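You operate a simulated robot arm through the tools that you are given. There is no shell and no other tool. Be economical: measure what you need, move in short steps, check, and stop when the job is done.

You run a simulated two-armed robot. Do the job below in one go: nothing can be reset, and whatever is moved stays where it is left.

Task
Prop the white door, bring flask and white mug to the wood table, put up the BACK SOON sign.
Fine: the yellow lever goes down across the door; the sign starts in the wood rack on the grey post and goes in the post frame; leave the other mugs on the white table and the other signs in the rack. Set down upright: green flask, what you pick out.

The check looks at the end state, three seconds after you hand in, the way a careful person would. Anything else that was tipped, shoved, dropped, spilled or broken makes it a failure.

Robot
Two 7-joint arms with fingered hands on one trunk, on a base that drives. Base frame: it is fixed to the floor where the robot stands at the start and does not move with it; the origin is under the middle of the robot, x ahead of it, y to its left, z up. Lengths are in mm, angles in rad, forces in N, time in s.
The left shoulder is at the start at [36, 214, 1067], the right one opposite. With the tool pointing down near the work surface each hand reaches from about 120 to 620 mm from the robot's upright axis, wherever it stands, measured 20 degrees to its own side. Places, roughly: black sign [-750, -2500, 750]; brown sign, purple sign [-750, -2500, 750]; green sign [-750, -2500, 750]; post frame [-600, -2400, 1300]; wood table [-2000, -3500, 800]; yellow lever [-800, -2300, 800]. Payload 3.3 kg a hand.
The TCP of each hand is the grasp point between the finger pads, 26 mm short of the fingertips. In the tool frame z runs along the fingers and y along their closing line. The gripper opens to 132 mm. The gripper's body begins 73 mm behind the TCP. The gripper is a hand of 2 fingers: y runs from the thumb to the fingers, the wrist lies at [0, 0, -224] in the tool frame.
Orientation is that of the tool frame in the base frame, as [roll, pitch, yaw] about the fixed x, y, z axes, in that order (R = Rz(yaw) Ry(pitch) Rx(roll)). With the fingers straight down and closing along the base's y, the tool's x points along the base's -x, its y along +y and its z along -z.

Tools
- The arms move only by the tool play_rows. It takes "left_targets", "right_targets" or both (then of equal length, played together; a hand with none holds still); each is a list of rows, each a list of 6 numbers: the shift along the base's x, y, z in units of 400 mm (1.0 is 400 mm), then the turn, a rotation vector about the base's x, y, z in units of 120 degrees (1.0 is 120 degrees). In form: [[tx, ty, tz, ax, ay, az], ...]. A call has 1 to 10 rows; each row is the pose to reach, as a shift and turn from the pose commanded when the call began. A call with a number of a shift or a turn outside -1 to 1 is refused whole. Each row takes 0.2 s and may step no farther than 50 mm and 0.15 rad from the row before; otherwise, the whole call is refused. Where a pose cannot be reached the arm comes as near as it can. A force on the tool above 40 N (or 10 N above the force at the start of the call, whichever is more), or a blocked arm, ends the call early, and 0.2 s more pass. In this call time passes only in rows, and 0.2 s behind the last. The reply holds the time, the measured pose of the TCP, the force on the tool along the base axes, the opening and the grip force, in the units named above and with some noise, with the torque about the TCP (base axes, N m) and any sound that the robot's microphone picked up.
- Cameras (640 x 400 px; columns grow to the right, rows downward): "scene" is now at [123.5, -19.3, 1254]; the picture's right is [-0.20, -0.98, 0.00], its down [-0.45, 0.09, -0.89] and it looks along [0.87, -0.18, -0.46] (base axes); focal length 255 px, centre (320, 200). "left" rides on the left gripper at [-66, -3, -99] in its tool frame; the picture's right is [0.04, -1.00, 0.00], its down [0.83, 0.03, -0.55] and it looks along [0.55, 0.02, 0.83] (tool axes); focal length 261 px, centre (320, 200). "right" rides on the right gripper at [66, -3, -99] in its tool frame; the picture's right is [0.04, 1.00, 0.00], its down [-0.83, 0.03, -0.55] and it looks along [-0.55, 0.02, 0.83] (tool axes); focal length 261 px, centre (320, 200). There is no depth. A picture from a camera that has moved, and an enlarged one, comes with that camera's place and axes in the base frame and with its lens.
- get_image(camera): a new picture of that camera. No time passes.
- raise_lower(by): slides the trunk up (or, below 0, down) by that many mm; the arms and the scene camera ride with it, the base frame stays. It gives what a move gives, with no picture.
- drive_base(legs): drives the robot by 1 to 6 legs, each [ahead, left, turn to the left] in mm, mm and rad, along the robot's own axes; the way and the turn of a leg run together, so that a leg with both is an arc; at most 1500 mm and 3.142 rad a leg. The arms and the cameras ride along, it lands a little off, and it stops where it bumps. It gives what a move gives.
- set_fingers(finger1, thumb_bend, hand): sets how far each is bent, from 0 (flat) to 1 (curled in); at 0.3 the hand is open as for a grip, at 0.7 the pads meet at the TCP. One left out holds its place. A second passes; each finger stops where it meets its share of the squeeze, and holds until it gets a number again. It is the only way to open and close the hand. It gives what a move gives, with no picture; readings hold the bend of each and the force on the fingers (four entries, about 0 where the hand has none), thumb and palm.
- head_to(pan, tilt): turns the head with the scene camera to pan (to the left, within 1.501 rad either way) and tilt (down, from -0.506 to 1.204), counted from straight ahead of the robot. It gives what a move gives.
- enlarge(camera, box): a new picture of the part [left, top, right, bottom] of that camera's present view, enlarged. No time passes.
- finish_job(): hands the job in; it is judged then, once.

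Work in short steps. Places have to be worked out from the pictures, the camera data and where the tool is seen: move nearer, look again, correct. Check each grasp and each placing, and mend what went wrong. You have 120 turns and 92 pictures in all, those below and enlarged ones among them. Open the grippers and draw the arms clear of the work before you hand the job in, unless the task says otherwise; then end with one line.

The tools are called after "Emit:" as a command line: name --argument value ..., lists and objects as JSON in quotes. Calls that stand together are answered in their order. play_rows: Moves the arms, as the interface text tells. Its arguments: {"type":"object","properties":{"left_targets":{"type":"array","items":{"type":"array","items":{"type":"number"}}},"right_targets":{"type":"array","items":{"type":"array","items":{"type":"number"}}}},"required":[]} The other tools are called the same way: raise_lower (by) slides the trunk up or down; set_fingers (finger1, thumb_bend, hand) moves the fingers one by one; drive_base (legs) drives the base; head_to (pan, tilt) turns the head that bears the scene camera; get_image (camera) takes a picture; enlarge (camera, box) takes an enlarged picture of a part of a camera's view; finish_job () hands the job in.

At the start:

```text
t: 0.0
left_tool_pos: [402.0, 76.1, 1106.0]
left_tool_rot: [3.141, -0.001, -3.142]
left_ft_force: [-0.5, 0.7, 0.4]
left_ft_torque: [0.02, 0.03, -0.01]
left_finger_gap: 131.8
left_grasp_force: 0.1
left_shape: jaw
left_bend: [0.3, 0.3]
left_finger forces: [0.0, 0.0, 0.1, 0.0, 0.0, 0.0]
right_tool_pos: [395.1, -403.8, 1104.9]
right_tool_rot: [3.141, 0.001, -3.141]
right_ft_force: [-0.1, 0.8, 0.2]
right_ft_torque: [-0.03, 0.0, -0.03]
right_finger_gap: 131.8
right_grasp_force: 0.1
right_shape: jaw
right_bend: [0.3, 0.3]
right_finger forces: [0.0, 0.0, 0.0, 0.1, 0.1, 0.0]
trunk travel left (down, up): [-350.0, 411.0]
robot x, y, heading: [1.8, 1.3, -0.002]
head pan, tilt: [-0.201, 0.473]
```

scene: 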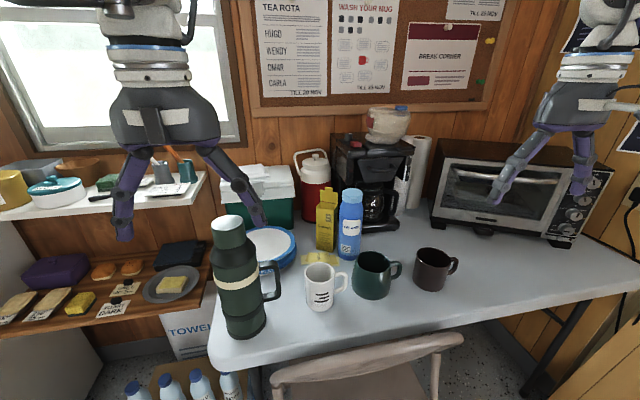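
right: 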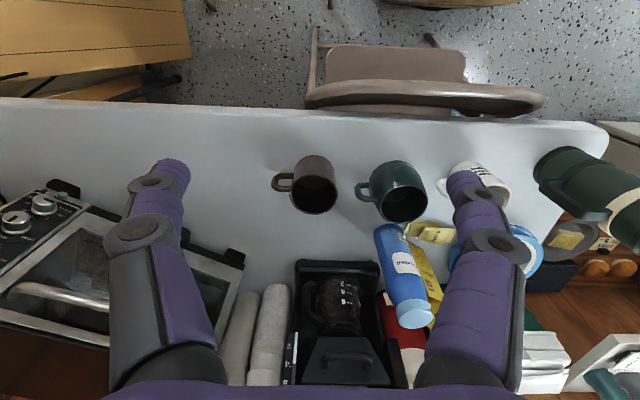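
left: 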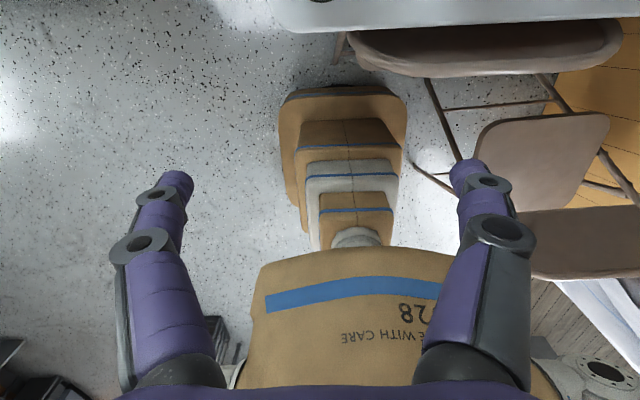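

The flask sits at about [515, 62] and the white mug at about [558, -105], on a table top near z 745. I'll zoom in on both first, to check the handles and the contents.

Emit:
enlarge --camera "scene" --box '[190, 190, 480, 370]'

Emit:
head_to --pan -1.5 --tilt 0.3

Emit:
get_image --camera "scene"

```text
2.21 times, centred on (335, 280) of scene
camera zoom: at [123.5, -19.3, 1254.0], right [-0.2, -0.98, 0.0], down [-0.45, 0.09, -0.89], along [0.87, -0.18, -0.46], focal length 562 px, centre (287, 23)
```

zoom: 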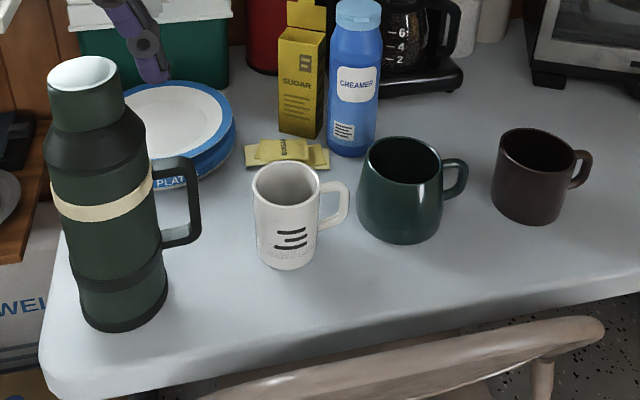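

```text
t: 1.5
left_tool_pos: [401.3, 74.9, 1105.8]
left_tool_rot: [-3.141, 0.0, -3.142]
left_ft_force: [0.6, -0.2, 0.1]
left_ft_torque: [-0.01, -0.02, 0.0]
left_finger_gap: 132.0
left_grasp_force: 0.0
left_shape: jaw
left_bend: [0.3, 0.3]
left_finger forces: [0.0, 0.0, 0.1, 0.0, 0.1, 0.0]
right_tool_pos: [395.6, -402.7, 1105.6]
right_tool_rot: [3.141, 0.0, -3.14]
right_ft_force: [-0.7, 0.3, 1.1]
right_ft_torque: [-0.01, 0.0, 0.01]
right_finger_gap: 132.0
right_grasp_force: 0.1
right_shape: jaw
right_bend: [0.3, 0.3]
right_finger forces: [0.0, 0.1, 0.0, 0.0, 0.1, 0.0]
trunk travel left (down, up): [-350.0, 411.0]
robot x, y, heading: [-0.5, -0.3, -0.005]
head pan, tilt: [-1.499, 0.3]
```

```text
87 pictures are left
camera scene: at [40.6, -94.2, 1270.0], right [-1.0, -0.07, 0.0], down [-0.02, 0.3, -0.96], along [0.07, -0.95, -0.3], focal length 255 px, centre (320, 200)
```

scene: 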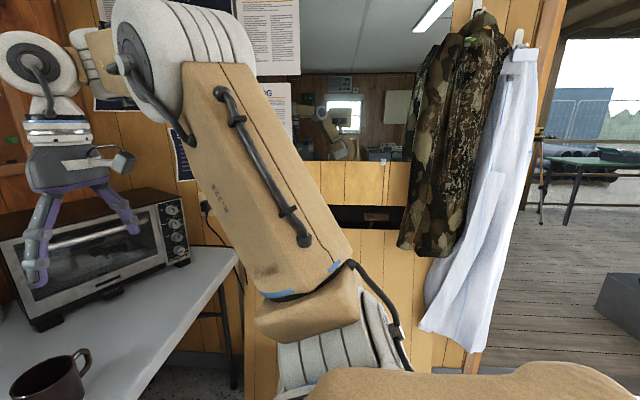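

The head goes back to the work. The left hand swings level to come at the flask from its left, away from the handle, and the right hand turns so its fingers straddle the mug across its handle axis.

Emit:
head_to --pan -0.05 --tilt 0.55

Emit:
play_rows --left_targets '[[0, 0.04, -0.012, -0.0316, -0.0496, -0.0316], [0, 0.08, -0.024, -0.0632, -0.0992, -0.0632], [0, 0.12, -0.036, -0.0948, -0.1488, -0.0948], [0, 0.16, -0.048, -0.1264, -0.1984, -0.1264], [0, 0.2, -0.06, -0.158, -0.248, -0.158], [0, 0.24, -0.072, -0.1896, -0.2976, -0.1896], [0, 0.28, -0.084, -0.2212, -0.3472, -0.2212], [0, 0.32, -0.096, -0.2528, -0.3968, -0.2528], [0, 0.36, -0.108, -0.2844, -0.4464, -0.2844], [0, 0.4, -0.12, -0.316, -0.496, -0.316]]' --right_targets '[[0.04, 0.07, 0, 0, 0, 0.071], [0.08, 0.14, 0, 0, 0, 0.142], [0.12, 0.21, 0, 0, 0, 0.213], [0.16, 0.28, 0, 0, 0, 0.284], [0.2, 0.35, 0, 0, 0, 0.355], [0.24, 0.42, 0, 0, 0, 0.426], [0.28, 0.49, 0, 0, 0, 0.497], [0.32, 0.56, 0, 0, 0, 0.568], [0.36, 0.63, 0, 0, 0, 0.639], [0.4, 0.7, 0, 0, 0, 0.71]]'

Emit:
get_image --camera "scene"

```text
t: 3.0
left_tool_pos: [401.1, 75.7, 1105.8]
left_tool_rot: [3.142, 0.001, 3.141]
left_ft_force: [0.5, -0.6, -0.8]
left_ft_torque: [-0.04, -0.01, 0.01]
left_finger_gap: 131.5
left_grasp_force: 0.0
left_shape: jaw
left_bend: [0.3, 0.3]
left_finger forces: [0.0, 0.0, 0.0, 0.0, 0.0, 0.0]
right_tool_pos: [395.2, -404.0, 1104.8]
right_tool_rot: [-3.14, 0.001, 3.141]
right_ft_force: [-0.5, 0.1, 0.8]
right_ft_torque: [-0.02, 0.0, -0.02]
right_finger_gap: 131.9
right_grasp_force: 0.2
right_shape: jaw
right_bend: [0.3, 0.3]
right_finger forces: [0.0, 0.1, 0.1, 0.0, 0.0, 0.0]
trunk travel left (down, up): [-350.0, 411.0]
robot x, y, heading: [2.7, 2.0, 0.003]
head pan, tilt: [-0.051, 0.55]
```

```text
t: 5.2
left_tool_pos: [402.5, 236.8, 1058.3]
left_tool_rot: [-2.684, 1.164, 2.687]
left_ft_force: [-0.3, 0.3, 0.2]
left_ft_torque: [0.05, 0.02, 0.01]
left_finger_gap: 131.8
left_grasp_force: 0.0
left_shape: jaw
left_bend: [0.3, 0.3]
left_finger forces: [0.0, 0.1, 0.1, 0.0, 0.0, 0.1]
right_tool_pos: [461.2, -187.8, 1009.9]
right_tool_rot: [-3.124, 0.002, -1.702]
right_ft_force: [-0.2, 0.9, 0.8]
right_ft_torque: [0.01, -0.01, -0.01]
right_finger_gap: 132.0
right_grasp_force: 0.1
right_shape: jaw
right_bend: [0.3, 0.3]
right_finger forces: [0.1, 0.0, 0.1, 0.1, 0.0, 0.1]
right hand out of reach, approached as far as the arm can: row 1, 2, 3, 4, 5, 6, 7, 8, 9, 10
trunk travel left (down, up): [-350.0, 411.0]
robot x, y, heading: [2.4, -0.8, 0.002]
head pan, tilt: [-0.051, 0.55]
```

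```text
86 pictures are left
camera scene: at [123.2, -4.1, 1247.0], right [-0.05, -1.0, 0.0], down [-0.52, 0.03, -0.85], along [0.85, -0.04, -0.52], focal length 255 px, centre (320, 200)
```

scene: 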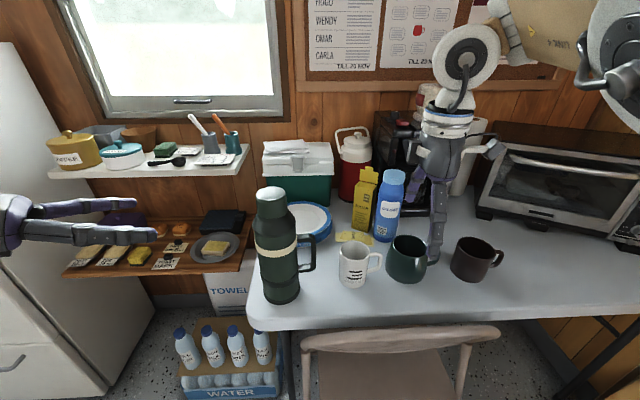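

The left hand got there. The right was short of reach with the hand that high. I'll finish the left hand's turn and bring it to the pre-grasp, and lower the right hand 100 mm to see where it settles.

Emit:
play_rows --left_targets '[[0.02, -0.02, -0.06, -0.0262, -0.0411, -0.0262], [0.04, -0.04, -0.12, -0.0524, -0.0822, -0.0524], [0.06, -0.06, -0.19, -0.0786, -0.1233, -0.0786], [0.08, -0.08, -0.25, -0.1048, -0.1644, -0.1048], [0.1, -0.1, -0.31, -0.1048, -0.1644, -0.1048], [0.126, -0.122, -0.38, -0.1048, -0.1644, -0.1048]]' --right_targets '[[0, 0, -0.04, 0, 0, 0], [0, 0, -0.08, 0, 0, 0], [0, 0, -0.12, 0, 0, 0], [0, 0, -0.16, 0, 0, 0], [0, 0, -0.2, 0, 0, 0], [0, 0, -0.25, 0, 0, 0]]'

Emit:
get_image --camera "left"

Emit:
get_image --camera "scene"

```text
t: 6.6
left_tool_pos: [506.6, 209.7, 895.7]
left_tool_rot: [-1.069, 1.565, -2.207]
left_ft_force: [-0.1, 0.3, -0.4]
left_ft_torque: [0.0, -0.04, 0.0]
left_finger_gap: 131.8
left_grasp_force: 0.0
left_shape: jaw
left_bend: [0.3, 0.3]
left_finger forces: [0.0, 0.1, 0.0, 0.0, 0.0, 0.0]
left hand out of reach, approached as far as the arm can: row 2, 3, 4, 5, 6
right_tool_pos: [472.9, -211.2, 951.8]
right_tool_rot: [-3.127, 0.042, -1.736]
right_ft_force: [0.5, 0.0, 1.0]
right_ft_torque: [0.0, -0.02, -0.01]
right_finger_gap: 132.1
right_grasp_force: 0.0
right_shape: jaw
right_bend: [0.3, 0.3]
right_finger forces: [0.0, 0.1, 0.0, 0.0, 0.0, 0.1]
right hand out of reach, approached as far as the arm can: row 3, 4, 5, 6
trunk travel left (down, up): [-350.0, 411.0]
robot x, y, heading: [1.1, 2.2, 0.003]
head pan, tilt: [-0.051, 0.55]
```

```text
85 pictures are left
camera left: at [462.8, 299.3, 961.3], right [-0.91, -0.42, -0.04], down [-0.2, 0.51, -0.83], along [0.37, -0.75, -0.55], focal length 261 px, centre (320, 200)
```

left: 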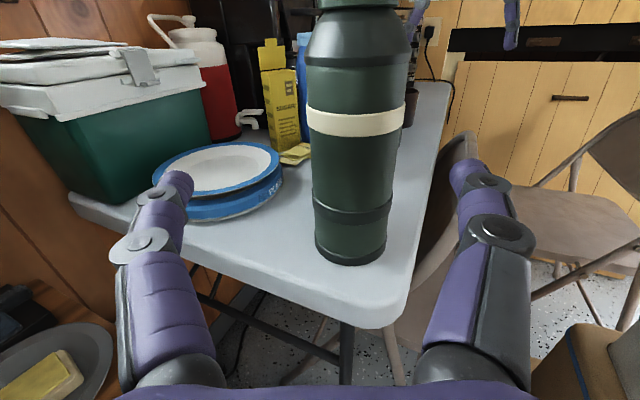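

```text
84 pictures are left
camera scene: at [123.6, -5.2, 1247.0], right [-0.05, -1.0, 0.0], down [-0.52, 0.03, -0.85], along [0.85, -0.04, -0.52], focal length 255 px, centre (320, 200)
```

scene: 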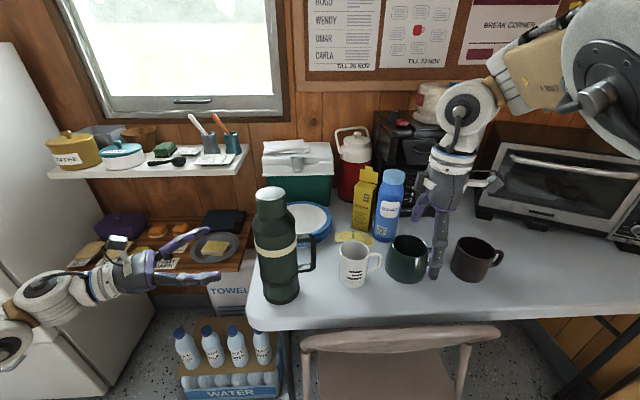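

Commands clamp to what can be reached. From here a heading almost along -y lines up with the flask, whose handle is hidden behind it. I'll turn the left hand about 17° more, and unwind the right hand's yaw to go the other way round.

Emit:
play_rows --left_targets '[[0, 0, 0.006, 0, 0, -0.035], [0, 0, 0.012, 0, 0, -0.07], [0, 0, 0.018, 0, 0, -0.105], [0, 0, 0.024, 0, 0, -0.143], [0, 0, 0.024, 0, 0, -0.143], [0, 0, 0.024, 0, 0, -0.143], [0, 0, 0.024, 0, 0, -0.143], [0, 0, 0.024, 0, 0, -0.143], [0, 0, 0.024, 0, 0, -0.143], [0, 0, 0.024, 0, 0, -0.143]]' --right_targets '[[0, 0, 0.01, 0, 0, -0.069], [0, 0, 0.02, 0, 0, -0.138], [0, 0, 0.03, 0, 0, -0.207], [0, 0, 0.04, 0, 0, -0.276], [0, 0, 0.05, 0, 0, -0.345], [0, 0, 0.06, 0, 0, -0.414], [0, 0, 0.07, 0, 0, -0.483], [0, 0, 0.08, 0, 0, -0.552], [0, 0, 0.08, 0, 0, -0.621], [0, 0, 0.08, 0, 0, -0.69]]'

Emit:
get_image --camera "left"

```text
t: 8.8
left_tool_pos: [503.0, 207.2, 908.2]
left_tool_rot: [-2.398, 1.57, 2.453]
left_ft_force: [-0.1, 0.1, 0.8]
left_ft_torque: [0.0, -0.01, -0.02]
left_finger_gap: 131.9
left_grasp_force: 0.0
left_shape: jaw
left_bend: [0.3, 0.3]
left_finger forces: [0.0, 0.1, 0.1, 0.0, 0.0, 0.0]
right_tool_pos: [470.5, -200.8, 980.5]
right_tool_rot: [-3.125, 0.002, 3.129]
right_ft_force: [-0.6, -0.7, 0.0]
right_ft_torque: [-0.02, -0.02, -0.02]
right_finger_gap: 132.0
right_grasp_force: 0.0
right_shape: jaw
right_bend: [0.3, 0.3]
right_finger forces: [0.0, 0.0, 0.0, 0.0, 0.0, 0.1]
trunk travel left (down, up): [-350.0, 411.0]
robot x, y, heading: [1.5, -2.7, -0.001]
head pan, tilt: [-0.051, 0.55]
```

```text
83 pictures are left
camera left: at [486.1, 304.6, 973.9], right [-0.99, -0.14, -0.04], down [-0.04, 0.55, -0.83], along [0.14, -0.82, -0.55], focal length 261 px, centre (320, 200)
```

left: 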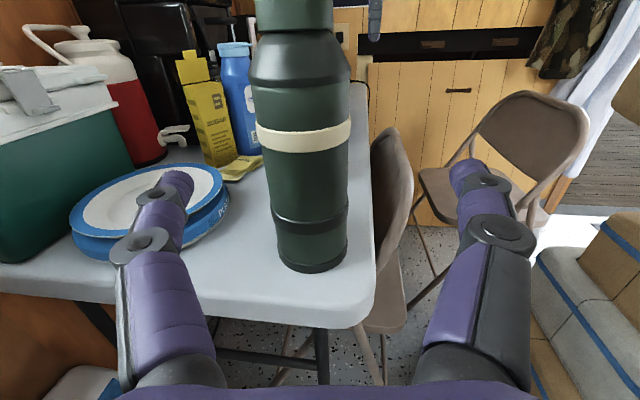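

The left view puts the flask at about [540, 71] on a table top near z 730. I'll shift the left hand slightly sideways and slide it straight in around the body, while the right hand goes on turning.

Emit:
play_rows --left_targets '[[0.043, 0.006, 0, 0, 0, 0], [0.053, -0.06, 0, 0, 0, 0], [0.063, -0.13, 0, 0, 0, 0], [0.073, -0.2, 0, 0, 0, 0], [0.083, -0.27, 0, 0, 0, 0], [0.091, -0.335, 0, 0, 0, 0], [0.091, -0.335, 0, 0, 0, 0]]' --right_targets '[[0.02, 0.02, 0, 0, 0, -0.066], [0.03, 0.04, -0.01, 0, 0, -0.131], [0.05, 0.06, -0.02, 0, 0, -0.196], [0.06, 0.08, -0.03, 0, 0, -0.262], [0.07, 0.1, -0.04, 0, 0, -0.327], [0.08, 0.11, -0.05, 0, 0, -0.392], [0.1, 0.12, -0.06, 0, 0, -0.458]]'

Emit:
get_image --camera "left"

Emit:
get_image --camera "right"

```text
t: 10.4
left_tool_pos: [539.2, 72.3, 908.7]
left_tool_rot: [-2.47, 1.569, 2.381]
left_ft_force: [-1.0, 0.2, 0.2]
left_ft_torque: [0.04, 0.0, 0.01]
left_finger_gap: 131.9
left_grasp_force: 0.0
left_shape: jaw
left_bend: [0.3, 0.3]
left_finger forces: [0.0, 0.0, 0.0, 0.0, 0.0, 0.0]
right_tool_pos: [442.1, -263.7, 919.6]
right_tool_rot: [-3.137, 0.0, 2.178]
right_ft_force: [-0.1, -0.1, 0.4]
right_ft_torque: [-0.01, -0.04, -0.02]
right_finger_gap: 132.0
right_grasp_force: 0.0
right_shape: jaw
right_bend: [0.3, 0.3]
right_finger forces: [0.0, 0.0, 0.0, 0.0, 0.1, 0.0]
right hand out of reach, approached as far as the arm can: row 2, 3, 4, 5, 6, 7
trunk travel left (down, up): [-350.0, 411.0]
robot x, y, heading: [-2.6, -0.4, 0.002]
head pan, tilt: [-0.051, 0.55]
```

```text
82 pictures are left
camera left: at [521.9, 169.9, 975.5], right [-0.99, -0.14, -0.04], down [-0.04, 0.55, -0.83], along [0.14, -0.82, -0.55], focal length 261 px, centre (320, 200)
```

left: 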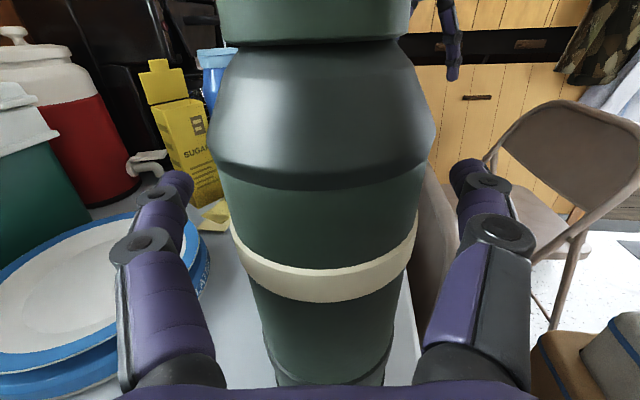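

```text
81 pictures are left
camera right: at [402.0, -211.3, 1016.7], right [0.8, 0.6, -0.01], down [0.5, -0.66, 0.55], along [0.33, -0.44, -0.83], focal length 261 px, centre (320, 200)
```

right: 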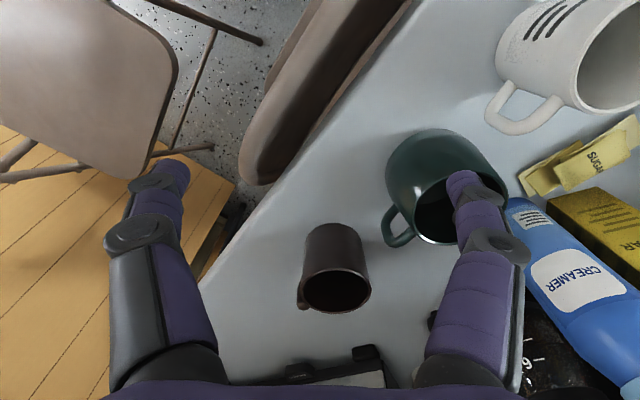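

The flask is centred between the left fingers, so I'll close on it.

Emit:
set_fingers --hand "left" --finger1 0.7 --thumb_bend 0.7

```text
t: 11.4
left_tool_pos: [539.0, 71.1, 910.8]
left_tool_rot: [-2.555, 1.569, 2.297]
left_ft_force: [-1.4, 0.0, 0.6]
left_ft_torque: [0.04, -0.11, 0.01]
left_finger_gap: 72.8
left_grasp_force: 20.7
left_shape: fingers
left_bend: [0.47, 0.61]
left_finger forces: [20.0, 0.0, 0.0, 0.1, 21.0, 0.1]
right_tool_pos: [441.7, -264.9, 920.1]
right_tool_rot: [-3.136, 0.001, 2.179]
right_ft_force: [0.4, 0.6, 0.7]
right_ft_torque: [0.02, 0.01, -0.02]
right_finger_gap: 132.4
right_grasp_force: 0.1
right_shape: jaw
right_bend: [0.3, 0.3]
right_finger forces: [0.0, 0.0, 0.1, 0.0, 0.0, 0.0]
trunk travel left (down, up): [-350.0, 411.0]
robot x, y, heading: [-0.8, 0.6, 0.003]
head pan, tilt: [-0.051, 0.55]
```

Grip force is 20 N on both pads. I'll lift 50 mm and look.

Emit:
play_rows --left_targets '[[0, 0, 0.03, 0, 0, 0], [0, 0, 0.06, 0, 0, 0], [0, 0, 0.09, 0, 0, 0], [0, 0, 0.125, 0, 0, 0]]'

Emit:
get_image --camera "scene"

```text
t: 12.4
left_tool_pos: [537.5, 71.6, 959.5]
left_tool_rot: [-2.319, 1.567, 2.53]
left_ft_force: [-0.6, -0.2, -5.5]
left_ft_torque: [0.08, 0.07, -0.01]
left_finger_gap: 72.6
left_grasp_force: 20.2
left_shape: fingers
left_bend: [0.47, 0.61]
left_finger forces: [20.3, 0.1, 0.0, 0.0, 20.7, 0.1]
right_tool_pos: [442.7, -265.1, 919.3]
right_tool_rot: [-3.134, -0.002, 2.177]
right_ft_force: [-0.4, 0.4, 0.0]
right_ft_torque: [-0.03, -0.02, 0.02]
right_finger_gap: 132.2
right_grasp_force: 0.1
right_shape: jaw
right_bend: [0.3, 0.3]
right_finger forces: [0.0, 0.0, 0.0, 0.0, 0.1, 0.1]
trunk travel left (down, up): [-350.0, 411.0]
robot x, y, heading: [-1.9, -0.6, 0.0]
head pan, tilt: [-0.051, 0.55]
```

```text
80 pictures are left
camera scene: at [124.0, -5.5, 1246.9], right [-0.05, -1.0, 0.0], down [-0.52, 0.03, -0.85], along [0.85, -0.04, -0.52], focal length 255 px, centre (320, 200)
```

scene: 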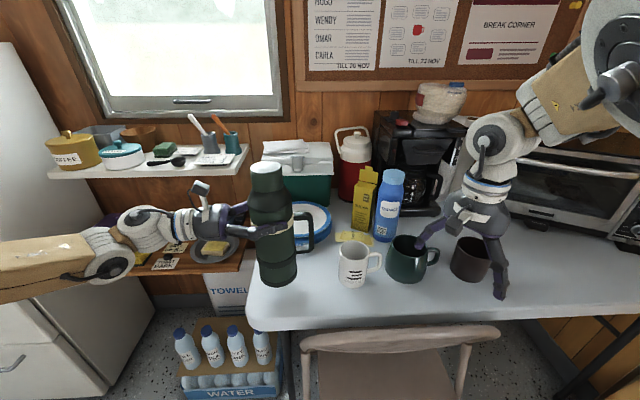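

The flask hangs upright and clear. I'll raise the trunk 180 mm so the right arm has more reach at table height, and pull the flask back to the left.

Emit:
raise_lower --by 180

Emit:
play_rows --left_targets '[[-0.01, 0.07, 0, 0, 0, 0], [-0.02, 0.14, 0, 0, 0, 0], [-0.03, 0.21, 0, 0, 0, 0], [-0.04, 0.28, 0, 0, 0, 0], [-0.04, 0.28, 0, 0, 0, 0], [-0.04, 0.28, 0, 0, 0, 0], [-0.04, 0.28, 0, 0, 0, 0]]' --right_targets '[[0.04, 0.05, 0, 0, 0, 0], [0.08, 0.11, 0, 0, 0, 0], [0.12, 0.17, -0.02, 0, 0, 0], [0.16, 0.23, -0.06, 0, 0, 0], [0.2, 0.29, -0.12, 0, 0, 0], [0.24, 0.35, -0.18, 0, 0, 0], [0.28, 0.4, -0.24, 0, 0, 0]]'

Emit:
get_image --camera "right"

```text
t: 14.4
left_tool_pos: [538.2, 71.4, 1139.0]
left_tool_rot: [-2.294, 1.569, 2.556]
left_ft_force: [-0.4, 0.7, -5.2]
left_ft_torque: [0.05, 0.07, 0.0]
left_finger_gap: 72.5
left_grasp_force: 20.9
left_shape: fingers
left_bend: [0.47, 0.61]
left_finger forces: [20.4, 0.1, 0.0, 0.1, 20.5, 0.1]
right_tool_pos: [438.8, -264.9, 1125.0]
right_tool_rot: [3.097, 0.039, 2.177]
right_ft_force: [0.2, 0.2, -0.6]
right_ft_torque: [0.0, 0.03, -0.04]
right_finger_gap: 131.9
right_grasp_force: 0.3
right_shape: jaw
right_bend: [0.3, 0.3]
right_finger forces: [0.0, 0.0, 0.1, 0.0, 0.0, 0.0]
trunk travel left (down, up): [-530.0, 231.0]
robot x, y, heading: [-0.6, -1.5, -0.001]
head pan, tilt: [-0.051, 0.55]
```

```text
t: 16.0
left_tool_pos: [521.5, 186.2, 1144.4]
left_tool_rot: [-2.247, 1.569, 2.603]
left_ft_force: [-0.2, 0.9, -5.3]
left_ft_torque: [0.05, 0.06, 0.04]
left_finger_gap: 72.7
left_grasp_force: 20.0
left_shape: fingers
left_bend: [0.47, 0.61]
left_finger forces: [20.6, 0.0, 0.0, 0.0, 20.8, 0.0]
right_tool_pos: [465.0, -266.4, 1045.8]
right_tool_rot: [3.069, 0.019, 2.14]
right_ft_force: [-0.1, -1.0, 0.4]
right_ft_torque: [0.0, 0.02, -0.02]
right_finger_gap: 131.9
right_grasp_force: 0.1
right_shape: jaw
right_bend: [0.3, 0.3]
right_finger forces: [0.1, 0.0, 0.0, 0.0, 0.0, 0.0]
right hand out of reach, approached as far as the arm can: row 1, 2, 3, 4, 5, 6, 7
trunk travel left (down, up): [-530.0, 231.0]
robot x, y, heading: [-2.7, 0.1, -0.001]
head pan, tilt: [-0.051, 0.55]
```

```text
79 pictures are left
camera right: at [420.3, -215.3, 1142.1], right [0.82, 0.57, 0.07], down [0.44, -0.69, 0.57], along [0.38, -0.43, -0.82], focal length 261 px, centre (320, 200)
```

right: 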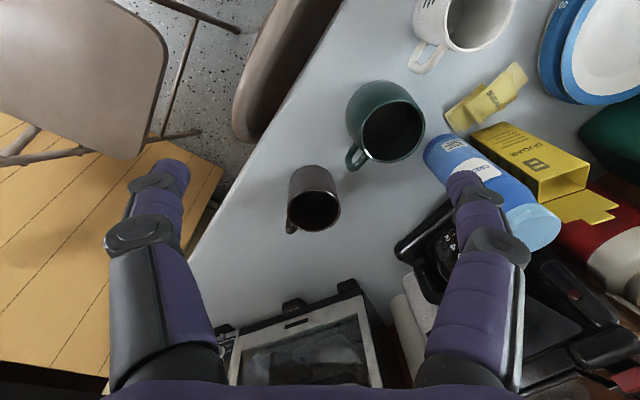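

The rotated wrist is stuck at its joint limits. I'll take the right hand back to neutral yaw while moving over the mug, which I refine to [577, -105] with its top near z 825, and rotate there afterwards.

Emit:
play_rows --right_targets '[[0.02, 0.04, -0.03, 0, 0, 0.0573], [0.04, 0.08, -0.06, 0, 0, 0.1146], [0.06, 0.12, -0.09, 0, 0, 0.172], [0.09, 0.16, -0.12, 0, 0, 0.229], [0.12, 0.21, -0.15, 0, 0, 0.287], [0.15, 0.26, -0.18, 0, 0, 0.344], [0.18, 0.31, -0.21, 0, 0, 0.401], [0.2, 0.36, -0.25, 0, 0, 0.458], [0.22, 0.4, -0.29, 0, 0, 0.458]]'

Emit:
get_image --camera "scene"

```text
t: 18.0
left_tool_pos: [521.7, 185.1, 1141.3]
left_tool_rot: [-1.977, 1.569, 2.875]
left_ft_force: [0.2, 0.5, -5.2]
left_ft_torque: [0.07, 0.09, 0.01]
left_finger_gap: 72.7
left_grasp_force: 21.4
left_shape: fingers
left_bend: [0.47, 0.61]
left_finger forces: [20.7, 0.1, 0.0, 0.0, 20.7, 0.0]
right_tool_pos: [529.2, -113.1, 935.5]
right_tool_rot: [3.102, 0.04, 3.141]
right_ft_force: [-0.6, -0.1, 0.1]
right_ft_torque: [-0.04, 0.0, 0.01]
right_finger_gap: 132.1
right_grasp_force: 0.1
right_shape: jaw
right_bend: [0.3, 0.3]
right_finger forces: [0.1, 0.0, 0.0, 0.1, 0.0, 0.2]
right hand out of reach, approached as far as the arm can: row 1, 2, 3, 4, 5, 6, 8, 9
trunk travel left (down, up): [-530.0, 231.0]
robot x, y, heading: [-2.8, -0.0, 0.001]
head pan, tilt: [-0.051, 0.55]
```

```text
78 pictures are left
camera scene: at [104.5, -4.5, 1427.9], right [-0.05, -1.0, 0.0], down [-0.52, 0.03, -0.85], along [0.85, -0.04, -0.52], focal length 255 px, centre (320, 200)
```

scene: 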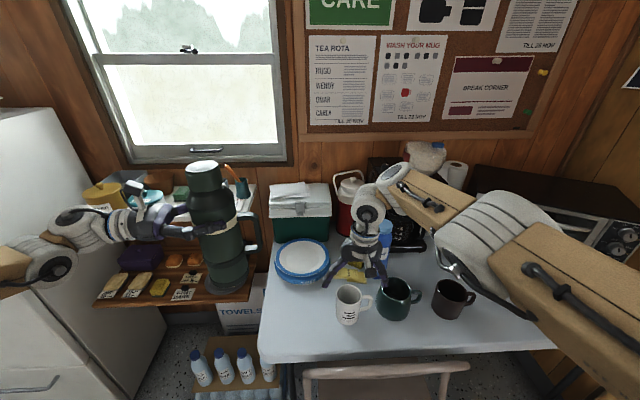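

At neutral yaw the arm now has a good posture. I'll try yawing −60° in place and shifting over the mug.

Emit:
play_rows --right_targets '[[0.02, 0, 0, 0, 0, -0.065], [0.04, 0.01, 0, 0, 0, -0.13], [0.06, 0.01, 0, 0, 0, -0.195], [0.08, 0.02, 0, 0, 0, -0.26], [0.1, 0.02, 0, 0, 0, -0.325], [0.12, 0.02, 0, 0, 0, -0.39], [0.12, 0.02, 0, 0, 0, -0.455], [0.12, 0.02, 0, 0, 0, -0.5]]'

Emit:
get_image --camera "right"

```text
t: 19.8
left_tool_pos: [521.9, 184.4, 1141.4]
left_tool_rot: [-2.366, 1.568, 2.485]
left_ft_force: [0.1, 0.4, -5.6]
left_ft_torque: [0.04, 0.08, 0.01]
left_finger_gap: 72.4
left_grasp_force: 21.2
left_shape: fingers
left_bend: [0.47, 0.61]
left_finger forces: [20.7, 0.0, 0.0, 0.1, 20.7, 0.0]
right_tool_pos: [483.5, -283.0, 944.3]
right_tool_rot: [3.084, 0.043, 2.116]
right_ft_force: [0.5, -0.3, -0.2]
right_ft_torque: [0.05, 0.02, 0.0]
right_finger_gap: 132.0
right_grasp_force: 0.2
right_shape: jaw
right_bend: [0.3, 0.3]
right_finger forces: [0.1, 0.0, 0.1, 0.0, 0.0, 0.0]
right hand out of reach, approached as far as the arm can: row 1, 2, 3, 4, 5, 6, 7, 8
trunk travel left (down, up): [-530.0, 231.0]
robot x, y, heading: [2.7, -0.7, -0.001]
head pan, tilt: [-0.051, 0.55]
```

```text
77 pictures are left
camera right: at [439.3, -227.6, 1038.0], right [0.83, 0.56, 0.05], down [0.42, -0.69, 0.59], along [0.36, -0.47, -0.81], focal length 261 px, centre (320, 200)
```

right: 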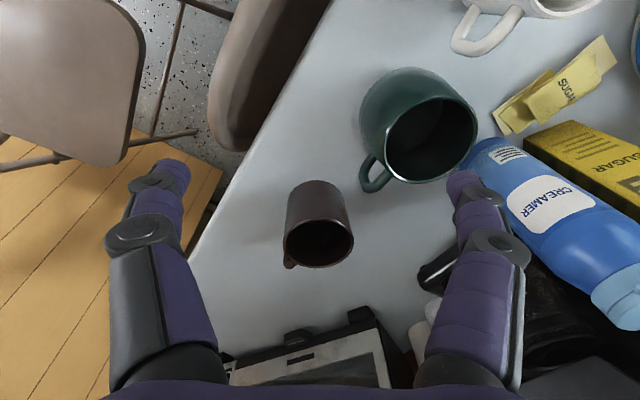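

Negative yaw drags the hand away to the right. I'll unwind and try positive yaw from the good posture instead.

Emit:
play_rows --right_targets '[[0.02, 0.05, 0, 0, 0, 0.07], [0.03, 0.1, 0, 0, 0, 0.14], [0.04, 0.15, 0, 0, 0, 0.21], [0.06, 0.2, 0, 0, 0, 0.28], [0.08, 0.25, 0, 0, 0, 0.35], [0.1, 0.3, 0, 0, 0, 0.42], [0.12, 0.35, 0, 0, 0, 0.49], [0.15, 0.4, 0, 0, 0, 0.56], [0.17, 0.43, 0, 0, 0, 0.63], [0.2, 0.44, 0, 0, 0, 0.7]]'

Emit:
play_rows --right_targets '[[0.0, 0.0, 0, 0, 0, 0.07], [0.0, 0.0, 0, 0, 0, 0.14], [0.0, 0, 0, 0, 0, 0.21], [0.0, 0, 0, 0, 0, 0.28], [0.0, 0, 0, 0, 0, 0.35], [0.0, 0, 0, 0, 0, 0.42]]'

Emit:
get_image --camera "right"

```text
t: 22.0
left_tool_pos: [521.3, 186.7, 1140.1]
left_tool_rot: [-1.802, 1.568, 3.046]
left_ft_force: [-0.4, 0.4, -5.4]
left_ft_torque: [0.1, 0.07, 0.02]
left_finger_gap: 72.4
left_grasp_force: 20.8
left_shape: fingers
left_bend: [0.47, 0.61]
left_finger forces: [20.7, 0.0, 0.0, 0.0, 20.6, 0.1]
right_tool_pos: [525.5, -117.7, 940.6]
right_tool_rot: [3.101, 0.041, -2.723]
right_ft_force: [0.1, -0.2, -0.4]
right_ft_torque: [-0.04, -0.03, -0.01]
right_finger_gap: 132.2
right_grasp_force: 0.1
right_shape: jaw
right_bend: [0.3, 0.3]
right_finger forces: [0.1, 0.0, 0.0, 0.0, 0.1, 0.1]
right hand out of reach, approached as far as the arm can: row 8, 9, 10
trunk travel left (down, up): [-530.0, 231.0]
robot x, y, heading: [-2.6, 1.3, -0.0]
head pan, tilt: [-0.051, 0.55]
```

```text
t: 23.4
left_tool_pos: [521.1, 185.5, 1142.1]
left_tool_rot: [-1.866, 1.57, 2.985]
left_ft_force: [-0.1, 0.7, -5.8]
left_ft_torque: [0.04, 0.04, 0.0]
left_finger_gap: 72.7
left_grasp_force: 21.3
left_shape: fingers
left_bend: [0.47, 0.61]
left_finger forces: [20.8, 0.1, 0.0, 0.0, 20.8, 0.0]
right_tool_pos: [508.7, -122.1, 952.6]
right_tool_rot: [3.099, 0.042, -1.841]
right_ft_force: [-0.5, 0.8, 0.3]
right_ft_torque: [-0.02, -0.02, 0.0]
right_finger_gap: 131.9
right_grasp_force: 0.1
right_shape: jaw
right_bend: [0.3, 0.3]
right_finger forces: [0.1, 0.0, 0.1, 0.1, 0.1, 0.1]
right hand out of reach, approached as far as the arm can: row 2, 3, 4, 5, 6
trunk travel left (down, up): [-530.0, 231.0]
robot x, y, heading: [-2.0, 0.8, -0.002]
head pan, tilt: [-0.051, 0.55]
```

```text
76 pictures are left
camera right: at [494.5, -189.7, 1046.6], right [-0.97, 0.23, 0.04], down [0.21, 0.78, 0.59], along [0.1, 0.58, -0.81], focal length 261 px, centre (320, 200)
```

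right: 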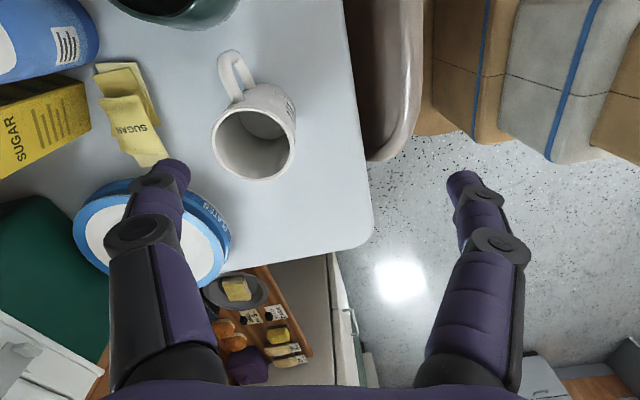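

The yaw is now +75° with the mug empty and in view, rim centre near [568, -107]. I'll move over it while descending to z 880.

Emit:
play_rows --right_targets '[[0.02, 0.01, -0.05, 0, 0, 0], [0.05, 0.02, -0.1, 0, 0, 0], [0.09, 0.03, -0.14, 0, 0, 0], [0.12, 0.04, -0.16, 0, 0, 0], [0.15, 0.04, -0.18, 0, 0, 0]]'

Emit:
get_image --camera "right"

```text
t: 24.6
left_tool_pos: [522.0, 185.4, 1141.4]
left_tool_rot: [-2.218, 1.57, 2.631]
left_ft_force: [-0.5, -0.1, -5.7]
left_ft_torque: [0.06, 0.07, 0.0]
left_finger_gap: 72.9
left_grasp_force: 20.6
left_shape: fingers
left_bend: [0.47, 0.61]
left_finger forces: [20.9, 0.0, 0.0, 0.0, 20.7, 0.1]
right_tool_pos: [512.7, -132.1, 923.3]
right_tool_rot: [3.1, 0.042, -1.845]
right_ft_force: [0.1, 0.2, 0.0]
right_ft_torque: [0.02, 0.01, 0.01]
right_finger_gap: 132.0
right_grasp_force: 0.0
right_shape: jaw
right_bend: [0.3, 0.3]
right_finger forces: [0.0, 0.1, 0.1, 0.1, 0.0, 0.0]
right hand out of reach, approached as far as the arm can: row 1, 2, 3, 4, 5
trunk travel left (down, up): [-530.0, 231.0]
robot x, y, heading: [-1.0, 0.8, -0.005]
head pan, tilt: [-0.051, 0.55]
```

```text
75 pictures are left
camera right: at [499.2, -200.3, 1017.4], right [-0.97, 0.23, 0.04], down [0.21, 0.78, 0.59], along [0.1, 0.58, -0.81], focal length 261 px, centre (320, 200)
```

right: 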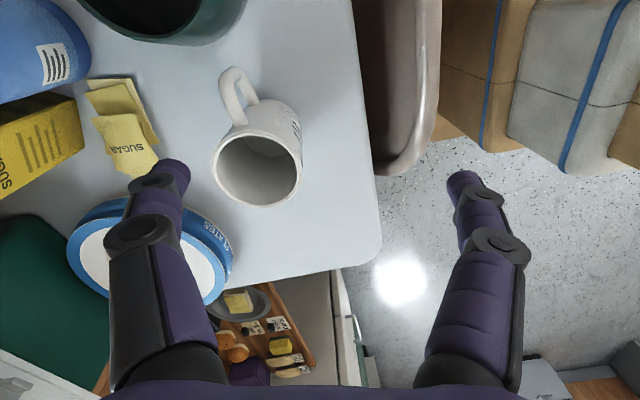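

The right hand's x reach runs out here. The base front is about 190 mm short of the chair, so I'll drive 60 mm ahead and 60 mm left to put the mug in the right hand's good sector.

Emit:
drive_base --legs '[[60, 60, 0]]'

Emit:
get_image --camera "scene"

```text
t: 25.7
left_tool_pos: [581.2, 246.8, 1141.5]
left_tool_rot: [-1.795, 1.566, 3.055]
left_ft_force: [0.6, 0.0, -6.5]
left_ft_torque: [0.05, 0.07, -0.01]
left_finger_gap: 72.5
left_grasp_force: 20.7
left_shape: fingers
left_bend: [0.47, 0.61]
left_finger forces: [20.7, 0.0, 0.0, 0.1, 20.5, 0.0]
right_tool_pos: [569.8, -72.0, 922.0]
right_tool_rot: [3.099, 0.04, -1.847]
right_ft_force: [-0.2, 0.6, 0.1]
right_ft_torque: [-0.03, 0.0, -0.01]
right_finger_gap: 131.8
right_grasp_force: 0.1
right_shape: jaw
right_bend: [0.3, 0.3]
right_finger forces: [0.0, 0.0, 0.0, 0.0, 0.0, 0.0]
trunk travel left (down, up): [-530.0, 231.0]
robot x, y, heading: [61.1, 60.0, -0.004]
head pan, tilt: [-0.051, 0.55]
```

```text
74 pictures are left
camera scene: at [164.6, 56.7, 1427.8], right [-0.05, -1.0, 0.0], down [-0.52, 0.03, -0.85], along [0.85, -0.05, -0.52], focal length 255 px, centre (320, 200)
```

scene: 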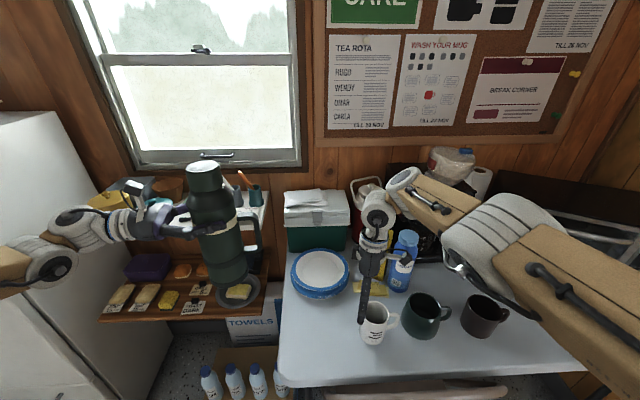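

I'll centre over the mug at about [566, -113] at z 900 and check with the hand camera.

Emit:
play_rows --right_targets '[[0, -0.05, -0.01, 0, 0, 0.02], [-0.01, -0.1, -0.05, 0, 0, 0.02]]'

Emit:
get_image --camera "right"

```text
t: 26.3
left_tool_pos: [580.0, 244.0, 1141.4]
left_tool_rot: [-2.197, 1.567, 2.649]
left_ft_force: [-0.9, 0.3, -5.6]
left_ft_torque: [0.06, 0.05, -0.02]
left_finger_gap: 72.5
left_grasp_force: 20.8
left_shape: fingers
left_bend: [0.47, 0.61]
left_finger forces: [20.7, 0.0, 0.0, 0.0, 20.9, 0.1]
right_tool_pos: [566.3, -109.6, 902.9]
right_tool_rot: [3.101, 0.043, -1.805]
right_ft_force: [-0.7, -0.3, -0.2]
right_ft_torque: [0.03, -0.02, 0.01]
right_finger_gap: 132.2
right_grasp_force: 0.1
right_shape: jaw
right_bend: [0.3, 0.3]
right_finger forces: [0.1, 0.1, 0.1, 0.0, 0.0, 0.1]
trunk travel left (down, up): [-530.0, 231.0]
robot x, y, heading: [59.9, 59.4, -0.007]
head pan, tilt: [-0.051, 0.55]
```

```text
73 pictures are left
camera right: at [556.3, -178.2, 998.1], right [-0.98, 0.19, 0.04], down [0.18, 0.79, 0.59], along [0.08, 0.58, -0.81], focal length 261 px, centre (320, 200)
```

right: 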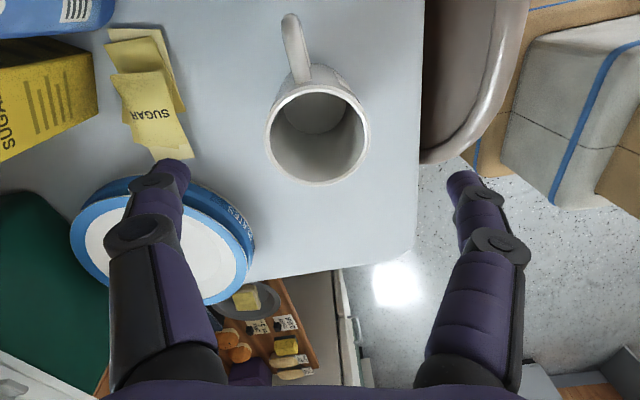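

The mug's rim is centred at about [564, -115] with the handle perpendicular to the closing line. I'll descend to z 795.

Emit:
play_rows --right_targets '[[-0.005, -0.013, -0.05, 0, 0, 0], [-0.005, -0.013, -0.1, 0, 0, 0], [-0.005, -0.013, -0.15, 0, 0, 0], [-0.005, -0.013, -0.2, 0, 0, 0], [-0.005, -0.013, -0.24, 0, 0, 0], [-0.005, -0.013, -0.27, 0, 0, 0]]'

Emit:
get_image --camera "right"

```text
t: 27.7
left_tool_pos: [581.0, 243.9, 1142.9]
left_tool_rot: [-2.214, 1.567, 2.633]
left_ft_force: [0.3, 0.1, -5.2]
left_ft_torque: [0.05, 0.04, 0.02]
left_finger_gap: 72.7
left_grasp_force: 21.1
left_shape: fingers
left_bend: [0.47, 0.61]
left_finger forces: [20.9, 0.0, 0.0, 0.0, 20.7, 0.1]
right_tool_pos: [561.6, -123.6, 805.3]
right_tool_rot: [3.101, 0.042, -1.804]
right_ft_force: [0.1, -0.3, 0.1]
right_ft_torque: [-0.01, 0.03, 0.0]
right_finger_gap: 131.9
right_grasp_force: 0.1
right_shape: jaw
right_bend: [0.3, 0.3]
right_finger forces: [0.0, 0.0, 0.1, 0.0, 0.1, 0.0]
right hand out of reach, approached as far as the arm can: row 5, 6
trunk travel left (down, up): [-530.0, 231.0]
robot x, y, heading: [59.0, 62.2, -0.001]
head pan, tilt: [-0.051, 0.55]
```

```text
72 pictures are left
camera right: at [550.7, -191.6, 900.8], right [-0.98, 0.19, 0.04], down [0.18, 0.79, 0.59], along [0.08, 0.58, -0.81], focal length 261 px, centre (320, 200)
```

right: 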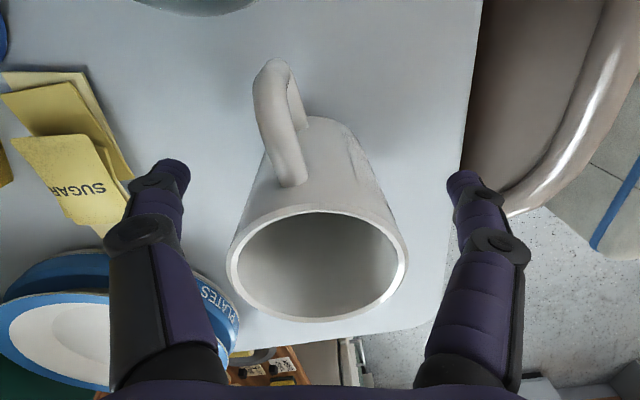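

The fingers straddle the mug well, with the TCP at its axis and 35 mm below the rim. Closing.

Emit:
set_fingers --hand "right" --finger1 0.7 --thumb_bend 0.7

Emit:
play_rows --right_targets '[[0, 0, 0.02, 0, 0, 0], [0, 0, 0.06, 0, 0, 0], [-0.02, 0, 0.12, 0, 0, 0], [-0.04, 0, 0.2, 0, 0, 0], [-0.06, 0, 0.28, 0, 0, 0]]'

Emit:
get_image --camera "scene"

```text
t: 28.7
left_tool_pos: [580.3, 245.3, 1142.3]
left_tool_rot: [-2.186, 1.566, 2.662]
left_ft_force: [0.1, 0.3, -4.5]
left_ft_torque: [0.03, 0.07, -0.02]
left_finger_gap: 72.5
left_grasp_force: 20.8
left_shape: fingers
left_bend: [0.47, 0.61]
left_finger forces: [20.8, 0.1, 0.1, 0.0, 20.8, 0.1]
right_tool_pos: [560.4, -123.4, 806.5]
right_tool_rot: [3.102, 0.04, -1.807]
right_ft_force: [-0.8, -0.5, 0.3]
right_ft_torque: [-0.03, -0.01, 0.03]
right_finger_gap: 55.9
right_grasp_force: 14.6
right_shape: fingers
right_bend: [0.51, 0.62]
right_finger forces: [14.4, 0.1, 0.0, 0.0, 14.1, 0.1]
trunk travel left (down, up): [-530.0, 231.0]
robot x, y, heading: [59.1, 62.1, 0.003]
head pan, tilt: [-0.051, 0.55]
```

```text
t: 29.9
left_tool_pos: [579.9, 245.1, 1143.3]
left_tool_rot: [-2.143, 1.569, 2.704]
left_ft_force: [0.4, 0.1, -6.0]
left_ft_torque: [0.07, 0.07, 0.01]
left_finger_gap: 72.7
left_grasp_force: 20.6
left_shape: fingers
left_bend: [0.47, 0.61]
left_finger forces: [20.7, 0.0, 0.0, 0.0, 20.9, 0.1]
right_tool_pos: [535.0, -132.5, 914.7]
right_tool_rot: [3.088, 0.038, -1.829]
right_ft_force: [0.9, -0.2, -2.3]
right_ft_torque: [-0.04, 0.02, 0.0]
right_finger_gap: 55.2
right_grasp_force: 13.7
right_shape: fingers
right_bend: [0.51, 0.62]
right_finger forces: [14.1, 0.1, 0.0, 0.0, 13.7, 0.0]
trunk travel left (down, up): [-530.0, 231.0]
robot x, y, heading: [53.4, 63.5, 0.004]
head pan, tilt: [-0.051, 0.55]
```

```text
71 pictures are left
camera scene: at [162.8, 55.9, 1428.0], right [-0.05, -1.0, 0.0], down [-0.52, 0.03, -0.85], along [0.85, -0.05, -0.52], focal length 255 px, centre (320, 200)
```

scene: 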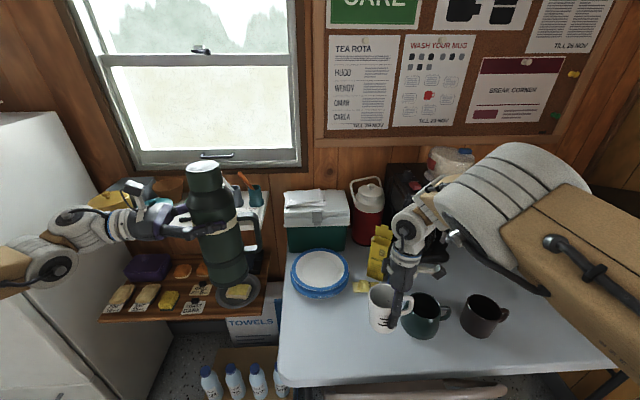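

Both items are held. I'll raise the mug some more, then look to the right and left to plan the way out.

Emit:
play_rows --right_targets '[[-0.03, -0.01, 0.1, 0, 0, 0], [-0.08, -0.02, 0.2, 0, 0, 0]]'

Emit:
head_to --pan -1.5 --tilt 0.5

Emit:
get_image --camera "scene"

Emit:
head_to --pan 1.5 --tilt 0.6

Emit:
get_image --camera "scene"

```text
t: 30.5
left_tool_pos: [582.5, 244.4, 1141.2]
left_tool_rot: [-2.046, 1.569, 2.801]
left_ft_force: [0.0, -0.3, -4.8]
left_ft_torque: [0.02, 0.08, 0.0]
left_finger_gap: 72.5
left_grasp_force: 20.6
left_shape: fingers
left_bend: [0.47, 0.61]
left_finger forces: [20.9, 0.1, 0.0, 0.0, 20.7, 0.0]
right_tool_pos: [526.6, -149.0, 971.4]
right_tool_rot: [3.079, 0.05, -1.84]
right_ft_force: [0.0, 0.3, -3.0]
right_ft_torque: [-0.06, -0.03, -0.02]
right_finger_gap: 55.3
right_grasp_force: 13.8
right_shape: fingers
right_bend: [0.51, 0.62]
right_finger forces: [14.0, 0.0, 0.1, 0.1, 13.7, 0.1]
right hand out of reach, approached as far as the arm can: row 1, 2
trunk travel left (down, up): [-530.0, 231.0]
robot x, y, heading: [59.7, 60.7, 0.001]
head pan, tilt: [-0.051, 0.55]
```

```text
t: 32.1
left_tool_pos: [580.5, 245.2, 1140.7]
left_tool_rot: [-2.186, 1.567, 2.661]
left_ft_force: [0.1, -1.1, -6.5]
left_ft_torque: [0.07, 0.11, 0.03]
left_finger_gap: 72.3
left_grasp_force: 20.5
left_shape: fingers
left_bend: [0.47, 0.61]
left_finger forces: [20.7, 0.1, 0.1, 0.0, 20.6, 0.0]
right_tool_pos: [530.4, -147.3, 975.6]
right_tool_rot: [3.09, 0.061, -1.835]
right_ft_force: [-1.2, 0.3, -1.9]
right_ft_torque: [-0.04, 0.01, 0.01]
right_finger_gap: 55.1
right_grasp_force: 13.1
right_shape: fingers
right_bend: [0.51, 0.62]
right_finger forces: [14.1, 0.0, 0.0, 0.0, 13.7, 0.0]
trunk travel left (down, up): [-530.0, 231.0]
robot x, y, heading: [59.9, 62.4, 0.001]
head pan, tilt: [-1.499, 0.499]
```

```text
70 pictures are left
camera scene: at [80.2, -30.6, 1432.6], right [-1.0, -0.07, 0.0], down [-0.03, 0.48, -0.88], along [0.06, -0.88, -0.48], focal length 255 px, centre (320, 200)
```

scene: 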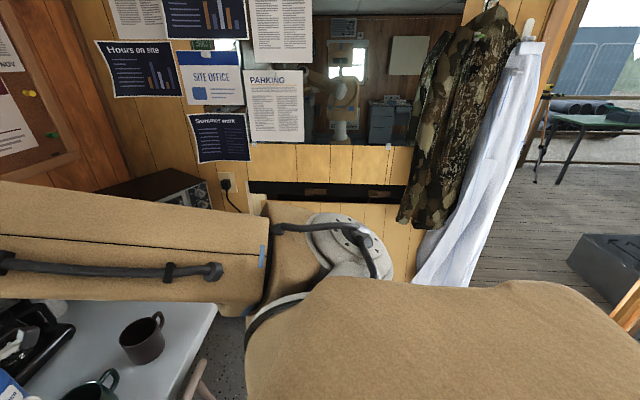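

```text
t: 34.7
left_tool_pos: [580.9, 243.9, 1141.7]
left_tool_rot: [-2.19, 1.568, 2.659]
left_ft_force: [-0.7, 0.2, -5.0]
left_ft_torque: [0.07, 0.05, -0.02]
left_finger_gap: 72.6
left_grasp_force: 20.5
left_shape: fingers
left_bend: [0.47, 0.61]
left_finger forces: [20.8, 0.0, 0.0, 0.0, 20.7, 0.0]
right_tool_pos: [529.8, -147.7, 976.5]
right_tool_rot: [3.093, 0.06, -1.839]
right_ft_force: [0.4, -0.6, -2.9]
right_ft_torque: [-0.02, -0.01, -0.01]
right_finger_gap: 55.1
right_grasp_force: 13.7
right_shape: fingers
right_bend: [0.51, 0.62]
right_finger forces: [14.1, 0.0, 0.0, 0.0, 13.8, 0.1]
trunk travel left (down, up): [-530.0, 231.0]
robot x, y, heading: [59.0, 62.6, -0.002]
head pan, tilt: [1.499, 0.6]
```

```text
69 pictures are left
camera scene: at [80.5, 148.3, 1423.4], right [1.0, -0.07, 0.0], down [-0.04, -0.56, -0.82], along [0.06, 0.82, -0.57], focal length 255 px, centre (320, 200)
```

scene: 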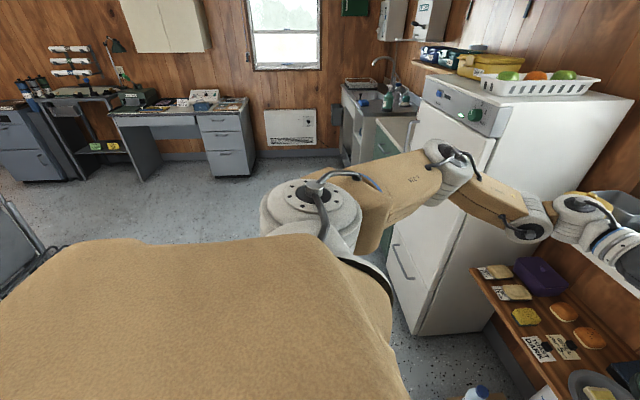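

The way behind is clear, and the doorway is back and to the right, past the coats at x < -660. I'll back up 600 mm and look again.

Emit:
drive_base --legs '[[-600, 0, 0]]'

Emit:
head_to --pan -1.5 --tilt 0.45

Emit:
get_image --camera "scene"

```text
t: 38.1
left_tool_pos: [-33.3, 247.0, 1142.4]
left_tool_rot: [-2.296, 1.568, 2.558]
left_ft_force: [-0.1, 1.3, -4.9]
left_ft_torque: [0.06, 0.08, -0.01]
left_finger_gap: 72.8
left_grasp_force: 20.9
left_shape: fingers
left_bend: [0.47, 0.61]
left_finger forces: [20.7, 0.1, 0.0, 0.0, 20.8, 0.0]
right_tool_pos: [-80.7, -146.8, 977.3]
right_tool_rot: [3.088, 0.059, -1.834]
right_ft_force: [0.1, -0.3, -2.2]
right_ft_torque: [0.01, -0.01, 0.01]
right_finger_gap: 55.5
right_grasp_force: 13.9
right_shape: fingers
right_bend: [0.51, 0.62]
right_finger forces: [14.2, 0.1, 0.0, 0.0, 13.6, 0.0]
trunk travel left (down, up): [-530.0, 231.0]
robot x, y, heading: [-554.3, 61.9, 0.0]
head pan, tilt: [1.499, 0.6]
```

```text
t: 40.7
left_tool_pos: [-31.8, 247.8, 1141.2]
left_tool_rot: [-2.184, 1.566, 2.665]
left_ft_force: [1.2, -0.4, -4.8]
left_ft_torque: [0.05, 0.06, 0.0]
left_finger_gap: 72.6
left_grasp_force: 20.4
left_shape: fingers
left_bend: [0.47, 0.61]
left_finger forces: [20.8, 0.0, 0.1, 0.0, 20.7, 0.1]
right_tool_pos: [-80.8, -147.6, 977.1]
right_tool_rot: [3.091, 0.063, -1.841]
right_ft_force: [0.4, -1.1, -2.8]
right_ft_torque: [-0.03, -0.04, 0.04]
right_finger_gap: 55.3
right_grasp_force: 13.8
right_shape: fingers
right_bend: [0.51, 0.62]
right_finger forces: [14.0, 0.0, 0.0, 0.0, 13.7, 0.0]
trunk travel left (down, up): [-530.0, 231.0]
robot x, y, heading: [-551.5, 56.9, -0.0]
head pan, tilt: [-1.499, 0.45]
```

```text
68 pictures are left
camera scene: at [-530.8, -31.5, 1437.0], right [-1.0, -0.07, 0.0], down [-0.03, 0.43, -0.9], along [0.07, -0.9, -0.44], focal length 255 px, centre (320, 200)
```

scene: 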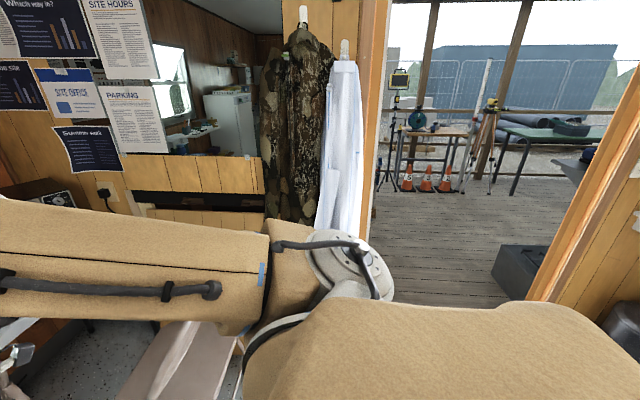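

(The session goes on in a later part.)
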